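You operate a simulated robot arm through the tools that you are given. There is no shell and no other tool. Be economical: measure what you need, move in short steps, check, and stop when the job is done.

Carry out the task below with a simulated robot arm. There is one attempt and no reset: what you move stays moved.

TASK
Put one of the wool balls from the top of the dryer on top of the soap dish there.

It is judged by the outcome, as a careful person would: the job done as asked, and still so three seconds after it is handed in. It fails if anything else is knocked over, pushed out of place, dropped, spilled or broken.

THE ROBOT
A 6-joint arm with a two-finger parallel gripper, fixed in place. Base frame: the origin is at the foot of the arm, x ahead of it, y to its left, z up; the work surface is at about z = 0. Lengths are in mm, angles in rad, forces in N, time in s.
With the tool pointing down near the work surface it reaches from about 180 to 460 mm from the base axis. Its first joint turns from -1.222 to 1.222 rad. Payload 1.9 kg.
Tool frame: the origin (TCP) lies between the finger pads and is the grasp point; the fingertips stand 23 mm ahead of it; z points along the fingers, y is the line along which they close. The gripper opens to 94 mm. The fingers are 38 mm wide and 10 mm thick; the gripper's body (54 by 96 mm) begins 39 mm behind the TCP.
Orientation is told as [roll, pitch, yaw] about the base's x, y, z axes, in that order, counted from this pose: with the fingers straight down and closing along the base's y, the tool's x points along the base's -x, its y along +y and its z along -z.

THE INTERFACE
- The arm moves only by the tool step_arm. Its arguments are lists of equal length, an entry for each row: "translation": the shift along the tool's x, y, z in cm, a list of three; "dr": the turn, a rotation vector about the tool's x, y, z in rad, a list of three. In form: {"translation": [[dx, dy, dz], ...], "dr": [[ax, ay, az], ...]}. A call has 1 to 20 rows; each row is the pose to reach, as a shift and turn from the pose commanded when the call began, along the tool's axes at that moment. "jaw" is the closure, from 0 (fully open) to 1 (shut), set as the call begins (left out, the last holds). A row lasts 0.2 s, in which the tool goes at most 50 mm and 0.15 rad; a call with a longer step from one row to the next is refused whole, and so is a gripper value outside its range. A pose out of reach is approached as far as the arm can. The call stops where the force on the tool passes 40 N (or 10 N more than at its start, if that is more) or the arm is blocked; 0.2 s more then pass. The fingers move at their own pace (about 108 mm/s each) and stop on an object; they squeeze with about 44 N. The grip force told is the motor's: it shows also when the fingers shut on nothing. Time passes only in rows, and 0.2 s behind the last, so rows that repeat a pose let the fingers close. It gives the time, the measured TCP pose, the force on the tool (base axes), the opening and the grip force at its end, in the units of the frame above (readings bear some noise).
- Cameras (640 x 400 px; columns grow to the right, rows downward): "scene" is fixed at [47.4, 302.4, 434.5]; the picture's right is [-0.85, -0.53, 0.00], its down [-0.25, 0.39, -0.89] and it looks along [0.47, -0.75, -0.46] (base axes); focal length 318 px, centre (320, 200). "wrist" rides on the gripper at [-39, 0, -44] in the tool frame; the picture's right is [0.00, -1.00, 0.00], its down [0.97, 0.00, -0.24] and it looks along [0.24, 0.00, 0.97] (tool axes); focal length 218 px, centre (320, 200).
- get_image(camera): a new picture of that camera. No time passes.
- locate(camera, pixels): for up to 12 pixels [column, row] of the newest picture of that camera ("zoom" is the newest enlarged one), the place [x, y, z] in the base frame of the surface seen there, good to about 3 mm. No time passes.
- close_up(camera, box): a new picture of the part [left, top, right, bottom] of that camera's present view, enlarged. No time passes.
- finish_job(): hands the job in; it is judged then, once.

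Work in short steps. Measure before you move; look again where a grasp or a placing could have gone wrong, and mend it. You have 60 turns and 26 pictures in all, the two below and enlarged ones among them. Open the gripper and draw the arm clear of the work before you hand the job in, unless the task says otherwise; then end with one line.

The tools are called after "Call:" as name(argument=value, ...) on one line, values as JSON. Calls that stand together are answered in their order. step_arm: Moves the arm, as the interface text tells. Its arguments: {"type":"object","properties":{"translation":{"type":"array"},"dr":{"type":"array"},"jaw":{"type":"number"}},"required":["translation","dr"]} The other tools are called the same way: get_image (camera) takes a picture; locate (camera, pixels) gives the place of the surface under pixels of a picture; close_up (camera, box) takes an enlarged picture of a part of a camera's view; finish_job () hands the job in.

At the start:

```text
clock: 0.0
ee_pos: [235.0, -256.7, 283.8]
orientation: [-0.001, -0.004, 0.001]
ft_force: [-0.3, 0.1, 0.3]
gripper_width: 94.2
grasp_force: 0.1
```

scene: 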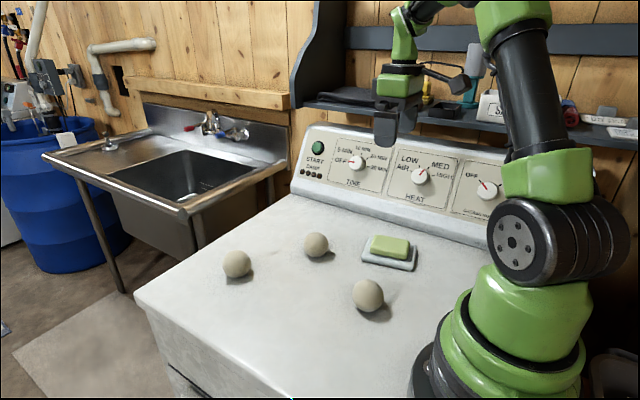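
wrist: 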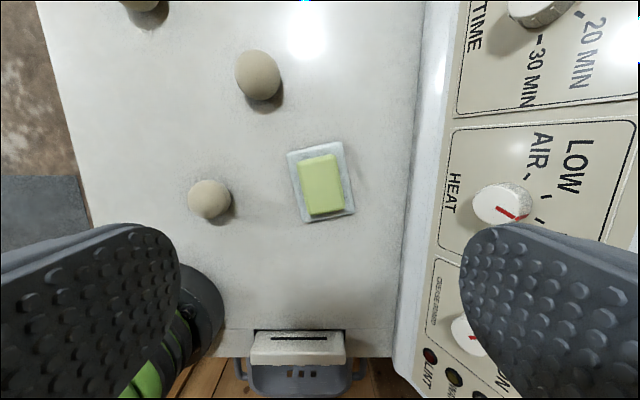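

The scene shows three balls at (237,263), (316,245) and (368,295), with the dish and green soap at (390,250). I'll enlarge the dish area and locate these points.

Call:
close_up(camera="scene", box=[290, 215, 450, 315])

Call:
locate(camera="scene", pixels=[[237, 263], [316, 245], [368, 295], [368, 282], [390, 246], [373, 238], [408, 243], [404, 257], [372, 252], [364, 262], [411, 270], [340, 270]])

Call:
close_up(camera="wrist", box=[170, 30, 378, 240])

Call:
locate(camera="wrist", pixels=[[209, 199], [258, 75], [321, 185], [301, 160], [338, 155], [342, 212], [309, 214], [289, 153], [341, 142], [354, 212], [304, 222], [346, 180]])

```text
4.00 times, centred on (370, 265) of scene
```

zoom: 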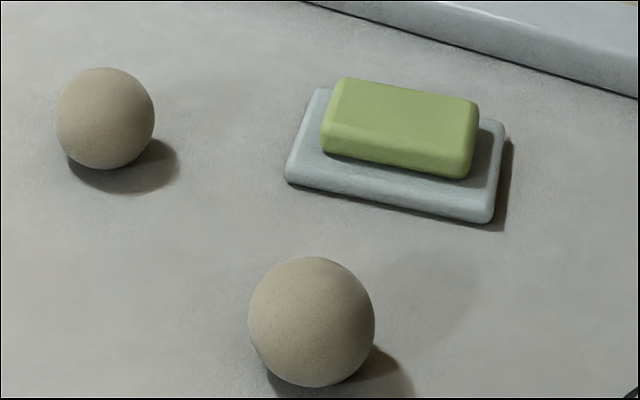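

```text
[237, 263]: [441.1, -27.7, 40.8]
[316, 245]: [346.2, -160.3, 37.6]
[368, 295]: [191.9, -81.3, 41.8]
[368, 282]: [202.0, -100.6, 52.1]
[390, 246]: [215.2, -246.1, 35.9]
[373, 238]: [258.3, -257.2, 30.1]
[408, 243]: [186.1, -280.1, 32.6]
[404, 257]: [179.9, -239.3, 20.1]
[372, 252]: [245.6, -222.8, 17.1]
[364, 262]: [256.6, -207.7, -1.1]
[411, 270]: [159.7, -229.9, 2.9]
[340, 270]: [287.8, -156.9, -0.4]
```

```text
1.90 times, centred on (274, 135) of wrist
```

zoom: 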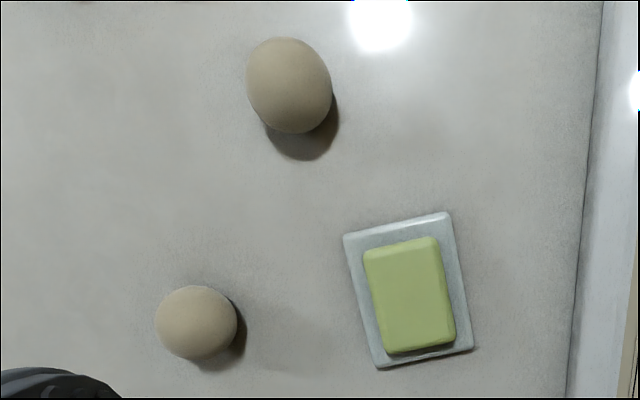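

```text
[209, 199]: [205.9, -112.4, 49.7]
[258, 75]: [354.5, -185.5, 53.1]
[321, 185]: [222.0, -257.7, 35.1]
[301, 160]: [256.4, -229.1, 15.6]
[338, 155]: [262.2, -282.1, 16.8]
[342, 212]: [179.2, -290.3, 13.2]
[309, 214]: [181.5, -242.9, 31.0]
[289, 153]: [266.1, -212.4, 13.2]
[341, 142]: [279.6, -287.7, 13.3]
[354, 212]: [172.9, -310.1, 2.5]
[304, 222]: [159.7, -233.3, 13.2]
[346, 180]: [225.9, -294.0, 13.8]
```

Combining both views, the ball near (316,245) is centred at about (360, -179, 27) with R≈27. The soap's top is at z≈35, with its centre at about (220, -262). I'll move over that ball with the gripper open.

Call:
step_arm(translation=[[-2, 1.2, 2.5], [-4, 2.5, 5], [-6, 3.8, 8], [-8, 5, 11], [-10, 6.3, 14], [-11.5, 7.2, 16], [-12.5, 7.77, 17.4], [-12.5, 7.77, 17.4]], dr=[[0, 0, 0], [0, 0, 0], [0, 0, 0], [0, 0, 0], [0, 0, 0], [0, 0, 0], [0, 0, 0], [0, 0, 0]], jaw=0)

Call:
get_image(camera="wrist")

Call:
get_image(camera="scene")

```text
clock: 1.8
ee_pos: [362.9, -177.1, 110.7]
orientation: [0.001, -0.002, 0.002]
ft_force: [0.0, 0.3, -0.4]
gripper_width: 93.9
grasp_force: 0.1
```

```text
21 pictures are left
```

wrist: 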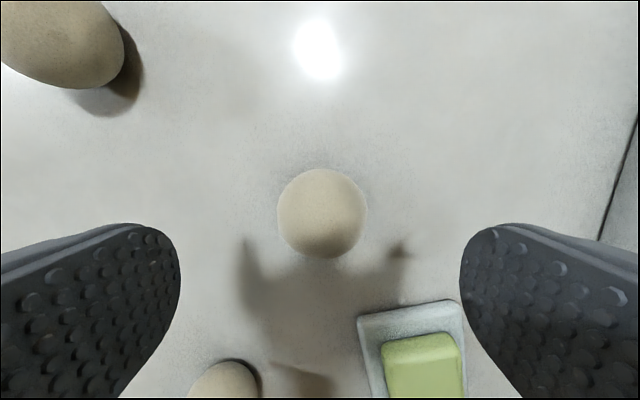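

```text
20 pictures are left
```

scene: 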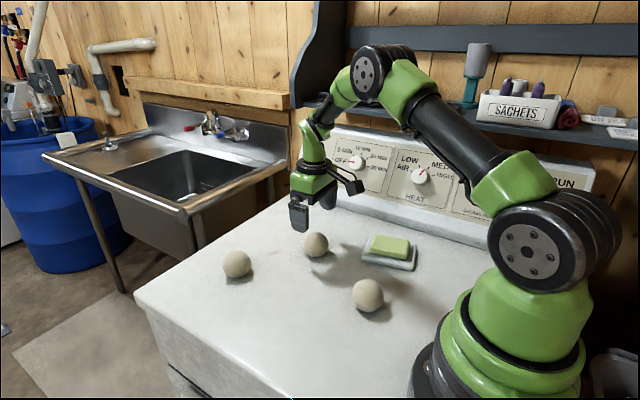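

The ball sits at (322,213) in the wrist view, which puts its centre at about (362, -178), so it's well centred between the fingers. Descending to z≈30.

Call:
step_arm(translation=[[0.1, -0.1, 2.5], [0.1, -0.1, 5], [0.1, -0.1, 7], [0.1, -0.1, 8.1], [0.1, -0.1, 8.1]], dr=[[0, 0, 0], [0, 0, 0], [0, 0, 0], [0, 0, 0], [0, 0, 0]])

Call:
get_image(camera="wrist")

```text
clock: 3.0
ee_pos: [359.9, -181.3, 29.8]
orientation: [0.0, -0.003, 0.0]
ft_force: [0.4, 0.3, -0.8]
gripper_width: 94.0
grasp_force: 0.1
```

```text
19 pictures are left
```

wrist: 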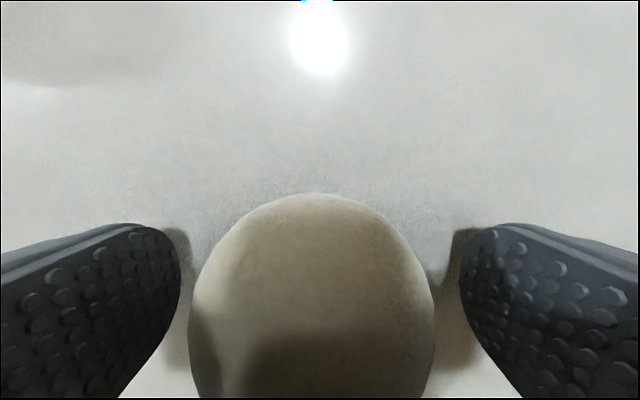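

The ball is centred between the pads, so I'm closing the gripper.

Call:
step_arm(translation=[[0, 0, 0], [0, 0, 0], [0, 0, 0], [0, 0, 0]], dr=[[0, 0, 0], [0, 0, 0], [0, 0, 0], [0, 0, 0]], jaw=1)

```text
clock: 4.0
ee_pos: [360.3, -180.5, 29.8]
orientation: [-0.002, -0.001, -0.002]
ft_force: [-0.3, 0.9, -0.1]
gripper_width: 53.2
grasp_force: 44.8
```

The fingers stopped at 53 mm with a firm grip, so the ball is held. Lifting it 90 mm.

Call:
step_arm(translation=[[0, 0, -2], [0, 0, -5], [0, 0, -8], [0, 0, -9], [0, 0, -9]], dr=[[0, 0, 0], [0, 0, 0], [0, 0, 0], [0, 0, 0], [0, 0, 0]])

Call:
get_image(camera="wrist")

Call:
get_image(camera="scene")

Call:
locate(camera="scene", pixels=[[374, 236], [408, 241], [388, 243], [372, 246], [405, 251], [397, 246], [381, 242]])

```text
clock: 5.2
ee_pos: [358.7, -180.1, 120.2]
orientation: [-0.003, -0.003, 0.0]
ft_force: [-0.1, 0.1, -0.2]
gripper_width: 52.8
grasp_force: 44.1
```

```text
18 pictures are left
```

wrist: 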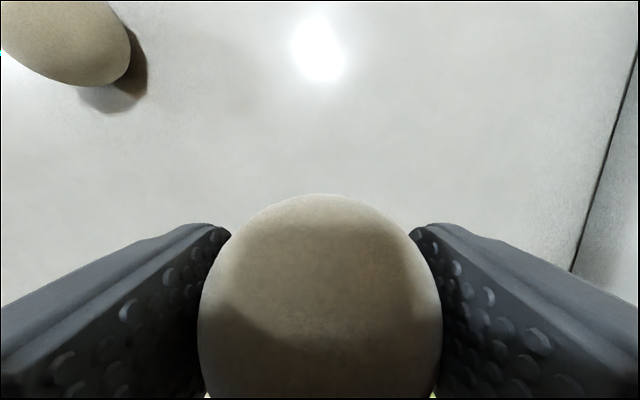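

```text
17 pictures are left
```

scene: 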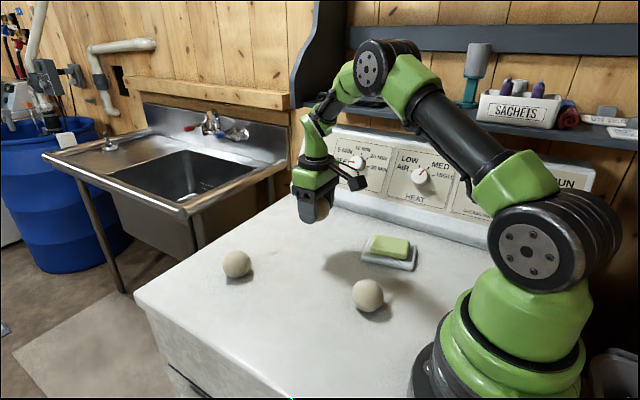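

```text
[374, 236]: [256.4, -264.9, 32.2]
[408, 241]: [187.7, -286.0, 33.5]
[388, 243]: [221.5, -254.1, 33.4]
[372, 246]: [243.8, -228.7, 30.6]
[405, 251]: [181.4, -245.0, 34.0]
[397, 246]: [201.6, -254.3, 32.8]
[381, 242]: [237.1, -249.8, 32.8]
```

The ball is held and raised. The soap's top face is centred at about (218, -257) at z≈33.5, so I'll carry the ball over it at this height.

Call:
step_arm(translation=[[2, -1.1, 0], [5, -2.7, 0], [8, -4.3, 0], [11, -6, 0], [13, -7.1, 0], [14.2, -7.7, 0], [14.2, -7.7, 0], [14.2, -7.7, 0]], dr=[[0, 0, 0], [0, 0, 0], [0, 0, 0], [0, 0, 0], [0, 0, 0], [0, 0, 0], [0, 0, 0], [0, 0, 0]])

Call:
get_image(camera="scene")

Call:
get_image(camera="wrist")

```text
clock: 7.0
ee_pos: [216.8, -258.8, 120.6]
orientation: [-0.002, -0.002, -0.001]
ft_force: [0.5, -0.2, 0.0]
gripper_width: 53.3
grasp_force: 44.0
```

```text
16 pictures are left
```

scene: 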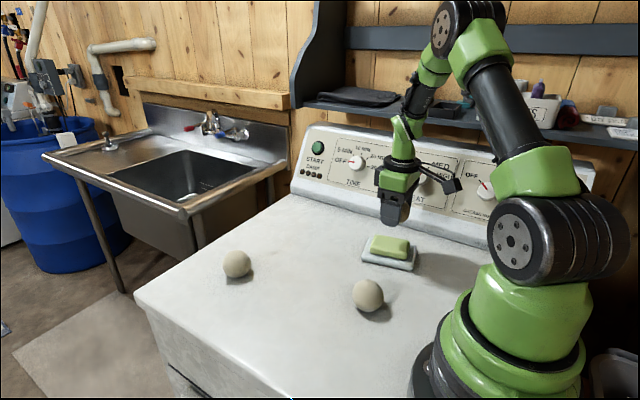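

```text
15 pictures are left
```

wrist: 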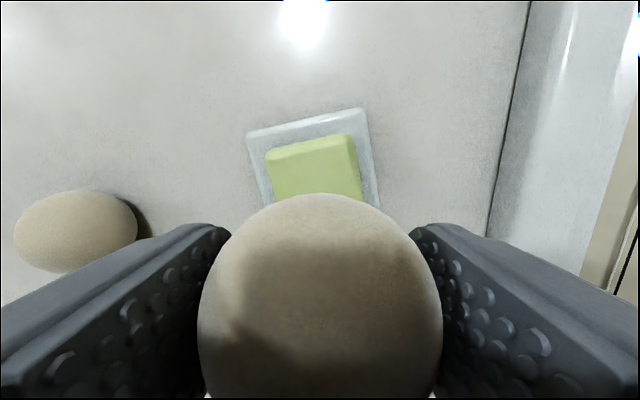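

The ball is centred over the soap to within about 2 mm. Lowering to just above contact, which should come at TCP z≈63.5.

Call:
step_arm(translation=[[-0.1, 0, 2], [-0.1, 0, 4], [-0.1, 0, 5], [-0.1, 0, 5.3], [-0.1, 0, 5.3], [-0.1, 0, 5.3]], dr=[[0, 0, 0], [0, 0, 0], [0, 0, 0], [0, 0, 0], [0, 0, 0], [0, 0, 0]])

Call:
close_up(camera="scene", box=[310, 175, 470, 275])

```text
clock: 8.4
ee_pos: [217.4, -257.3, 66.0]
orientation: [-0.003, -0.003, 0.001]
ft_force: [0.4, 0.1, -0.2]
gripper_width: 53.3
grasp_force: 44.0
```

```text
4.00 times, centred on (390, 225) of scene
```

zoom: 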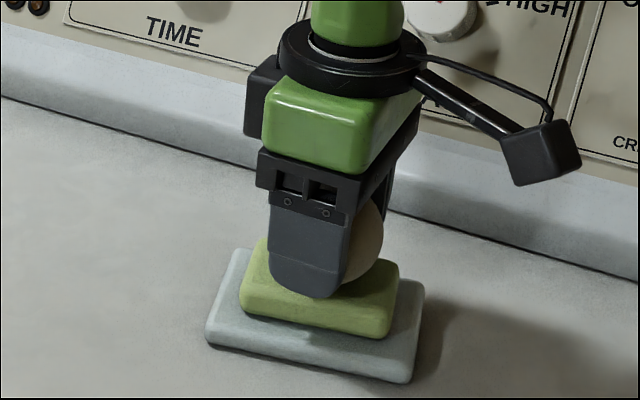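

No contact force yet, so I'm lowering in 1 mm steps and watching the force.

Call:
step_arm(translation=[[0, 0, 0.1], [0, 0, 0.15], [0, 0, 0.15]], dr=[[0, 0, 0], [0, 0, 0], [0, 0, 0]])

```text
clock: 9.2
ee_pos: [218.2, -256.6, 64.7]
orientation: [0.0, -0.001, 0.0]
ft_force: [0.5, -0.1, -0.7]
gripper_width: 53.0
grasp_force: 43.9
```

Call:
step_arm(translation=[[0, 0, 0.1], [0, 0, 0.1]], dr=[[0, 0, 0], [0, 0, 0]])

```text
clock: 9.8
ee_pos: [218.9, -256.5, 64.0]
orientation: [0.0, -0.003, 0.0]
ft_force: [-0.1, -0.1, -0.1]
gripper_width: 53.2
grasp_force: 44.2
```

Still no contact force, so one more millimetre.

Call:
step_arm(translation=[[0, 0, 0.1], [0, 0, 0.1]], dr=[[0, 0, 0], [0, 0, 0]])

```text
clock: 10.4
ee_pos: [218.6, -256.8, 63.6]
orientation: [-0.001, -0.003, 0.001]
ft_force: [-4.9, 5.5, 28.3]
gripper_width: 53.3
grasp_force: 44.1
```

Contact, with 28 N on the tool. I'll ease back 0.8 mm to unload it before releasing.

Call:
step_arm(translation=[[0, 0, -0.08], [0, 0, -0.08]], dr=[[0, 0, 0], [0, 0, 0]])

```text
clock: 11.0
ee_pos: [218.3, -256.4, 61.7]
orientation: [-0.002, -0.002, 0.001]
ft_force: [0.3, 5.4, 16.0]
gripper_width: 53.5
grasp_force: 43.9
```

Call:
step_arm(translation=[[0, 0, -0.05], [0, 0, -0.05]], dr=[[0, 0, 0], [0, 0, 0]])

```text
clock: 11.6
ee_pos: [219.4, -257.1, 64.5]
orientation: [0.001, -0.002, -0.001]
ft_force: [0.4, 0.4, -0.7]
gripper_width: 53.3
grasp_force: 43.9
```

The load is gone and the ball is within half a millimetre of the soap. Opening just slightly (to about 57 mm) to set it down gently.

Call:
step_arm(translation=[[0, 0, 0], [0, 0, 0], [0, 0, 0]], dr=[[0, 0, 0], [0, 0, 0], [0, 0, 0]], jaw=0.39)

Call:
close_up(camera="scene", box=[310, 175, 470, 275])

Call:
get_image(camera="wrist")

```text
clock: 12.4
ee_pos: [218.7, -257.7, 65.7]
orientation: [-0.001, -0.004, 0.0]
ft_force: [-0.9, -0.2, -0.7]
gripper_width: 56.8
grasp_force: 0.1
```

```text
4.00 times, centred on (390, 225) of scene
```

zoom: 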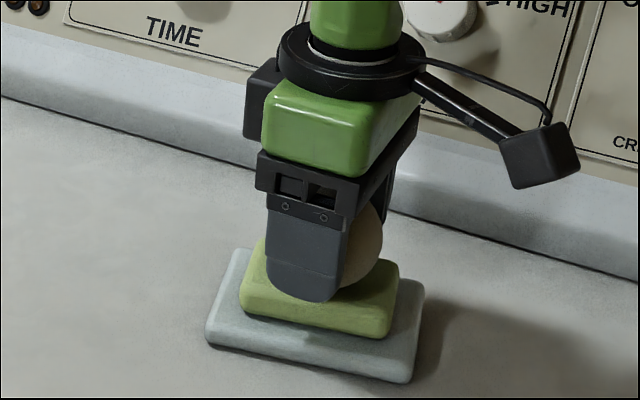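

```text
12 pictures are left
```

wrist: 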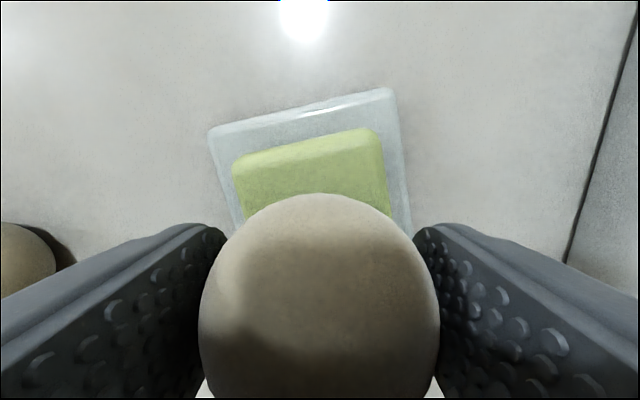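

The ball is released and sitting still between the pads. I'll wait a second like this, then check for drift.

Call:
step_arm(translation=[[0, 0, 0], [0, 0, 0], [0, 0, 0], [0, 0, 0], [0, 0, 0], [0, 0, 0], [0, 0, 0]], dr=[[0, 0, 0], [0, 0, 0], [0, 0, 0], [0, 0, 0], [0, 0, 0], [0, 0, 0], [0, 0, 0]], jaw=0.33)

Call:
get_image(camera="wrist")

```text
clock: 14.0
ee_pos: [218.5, -256.9, 63.8]
orientation: [-0.002, -0.003, -0.001]
ft_force: [-0.2, 0.1, -0.3]
gripper_width: 63.1
grasp_force: 0.1
```

```text
11 pictures are left
```

wrist: 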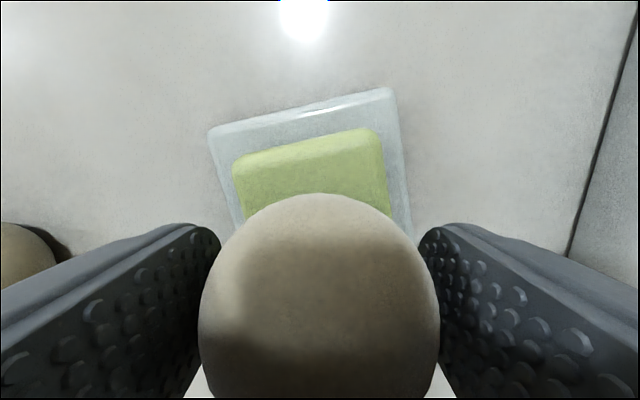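

The ball hasn't moved and rests freely. Opening fully, then rising straight up.

Call:
step_arm(translation=[[0, 0, 0], [0, 0, 0], [0, 0, 0], [0, 0, -1], [0, 0, -3], [0, 0, -6], [0, 0, -9], [0, 0, -12], [0, 0, -15], [0, 0, -15]], dr=[[0, 0, 0], [0, 0, 0], [0, 0, 0], [0, 0, 0], [0, 0, 0], [0, 0, 0], [0, 0, 0], [0, 0, 0], [0, 0, 0], [0, 0, 0]], jaw=0)

Call:
get_image(camera="scene")

Call:
get_image(camera="wrist")

```text
clock: 16.2
ee_pos: [219.7, -257.5, 215.1]
orientation: [0.002, -0.002, 0.001]
ft_force: [-0.1, 0.3, 0.4]
gripper_width: 93.8
grasp_force: 0.0
```

```text
10 pictures are left
```

scene: 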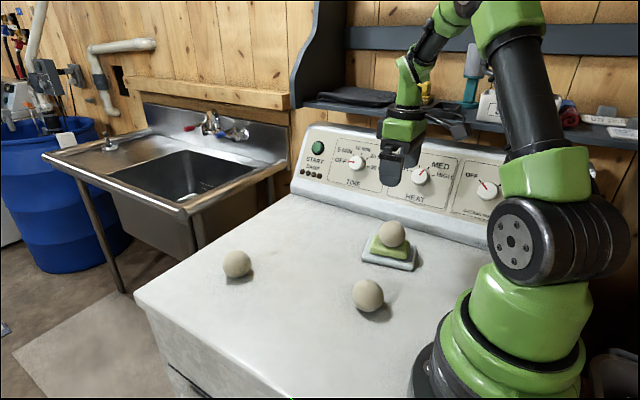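

```text
9 pictures are left
```

wrist: 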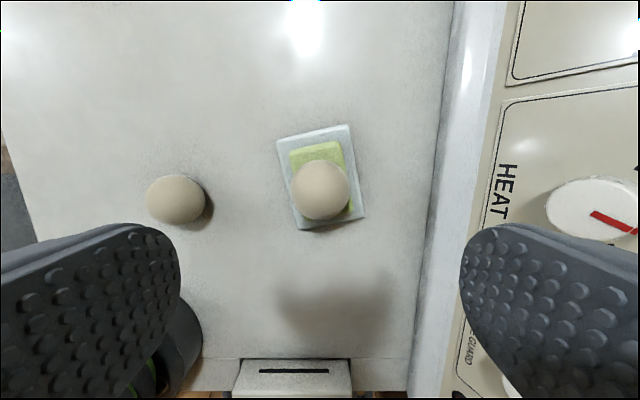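

The ball now rests on the soap in the dish, at (392,234) in the scene view. I'll raise the arm further to the side, let 3 s pass and check that it stays.

Call:
step_arm(translation=[[0, 0, -2], [0, 0, -4], [0, 0, -6], [0, 0, -6], [0, 0, -6], [0, 0, -6], [0, 0, -6], [0, 0, -6], [0, 0, -6], [0, 0, -6], [0, 0, -6], [0, 0, -6], [0, 0, -6], [0, 0, -6], [0, 0, -6], [0, 0, -6]], dr=[[0, 0, 0], [0, 0, 0], [0, 0, 0], [0, 0, 0], [0, 0, 0], [0, 0, 0], [0, 0, 0], [0, 0, 0], [0, 0, 0], [0, 0, 0], [0, 0, 0], [0, 0, 0], [0, 0, 0], [0, 0, 0], [0, 0, 0], [0, 0, 0]])

Call:
close_up(camera="scene", box=[310, 190, 470, 290])

```text
clock: 19.6
ee_pos: [218.7, -256.3, 275.4]
orientation: [-0.002, -0.004, 0.001]
ft_force: [-0.9, 1.0, 0.3]
gripper_width: 93.8
grasp_force: 0.0
```

```text
4.00 times, centred on (390, 240) of scene
```

zoom: 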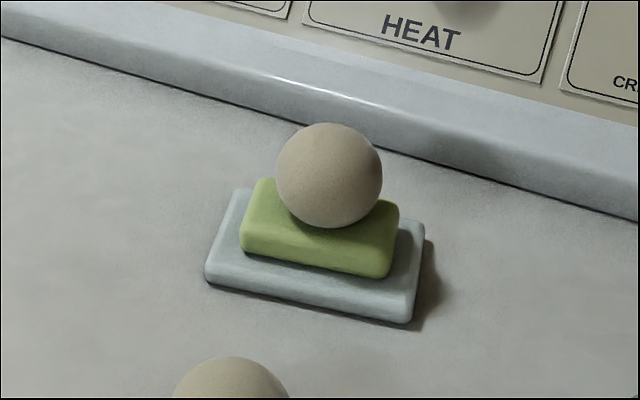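

The ball hasn't moved and is stable. The gripper is open and clear, so I'm handing the job in.

Call:
finish_job()

```text
The job is handed in.
```

One wool ball is now on top of the soap dish, resting on the bar of soap already in it rather than on the dish itself; it stayed still for over 3 s, and nothing else was moved.
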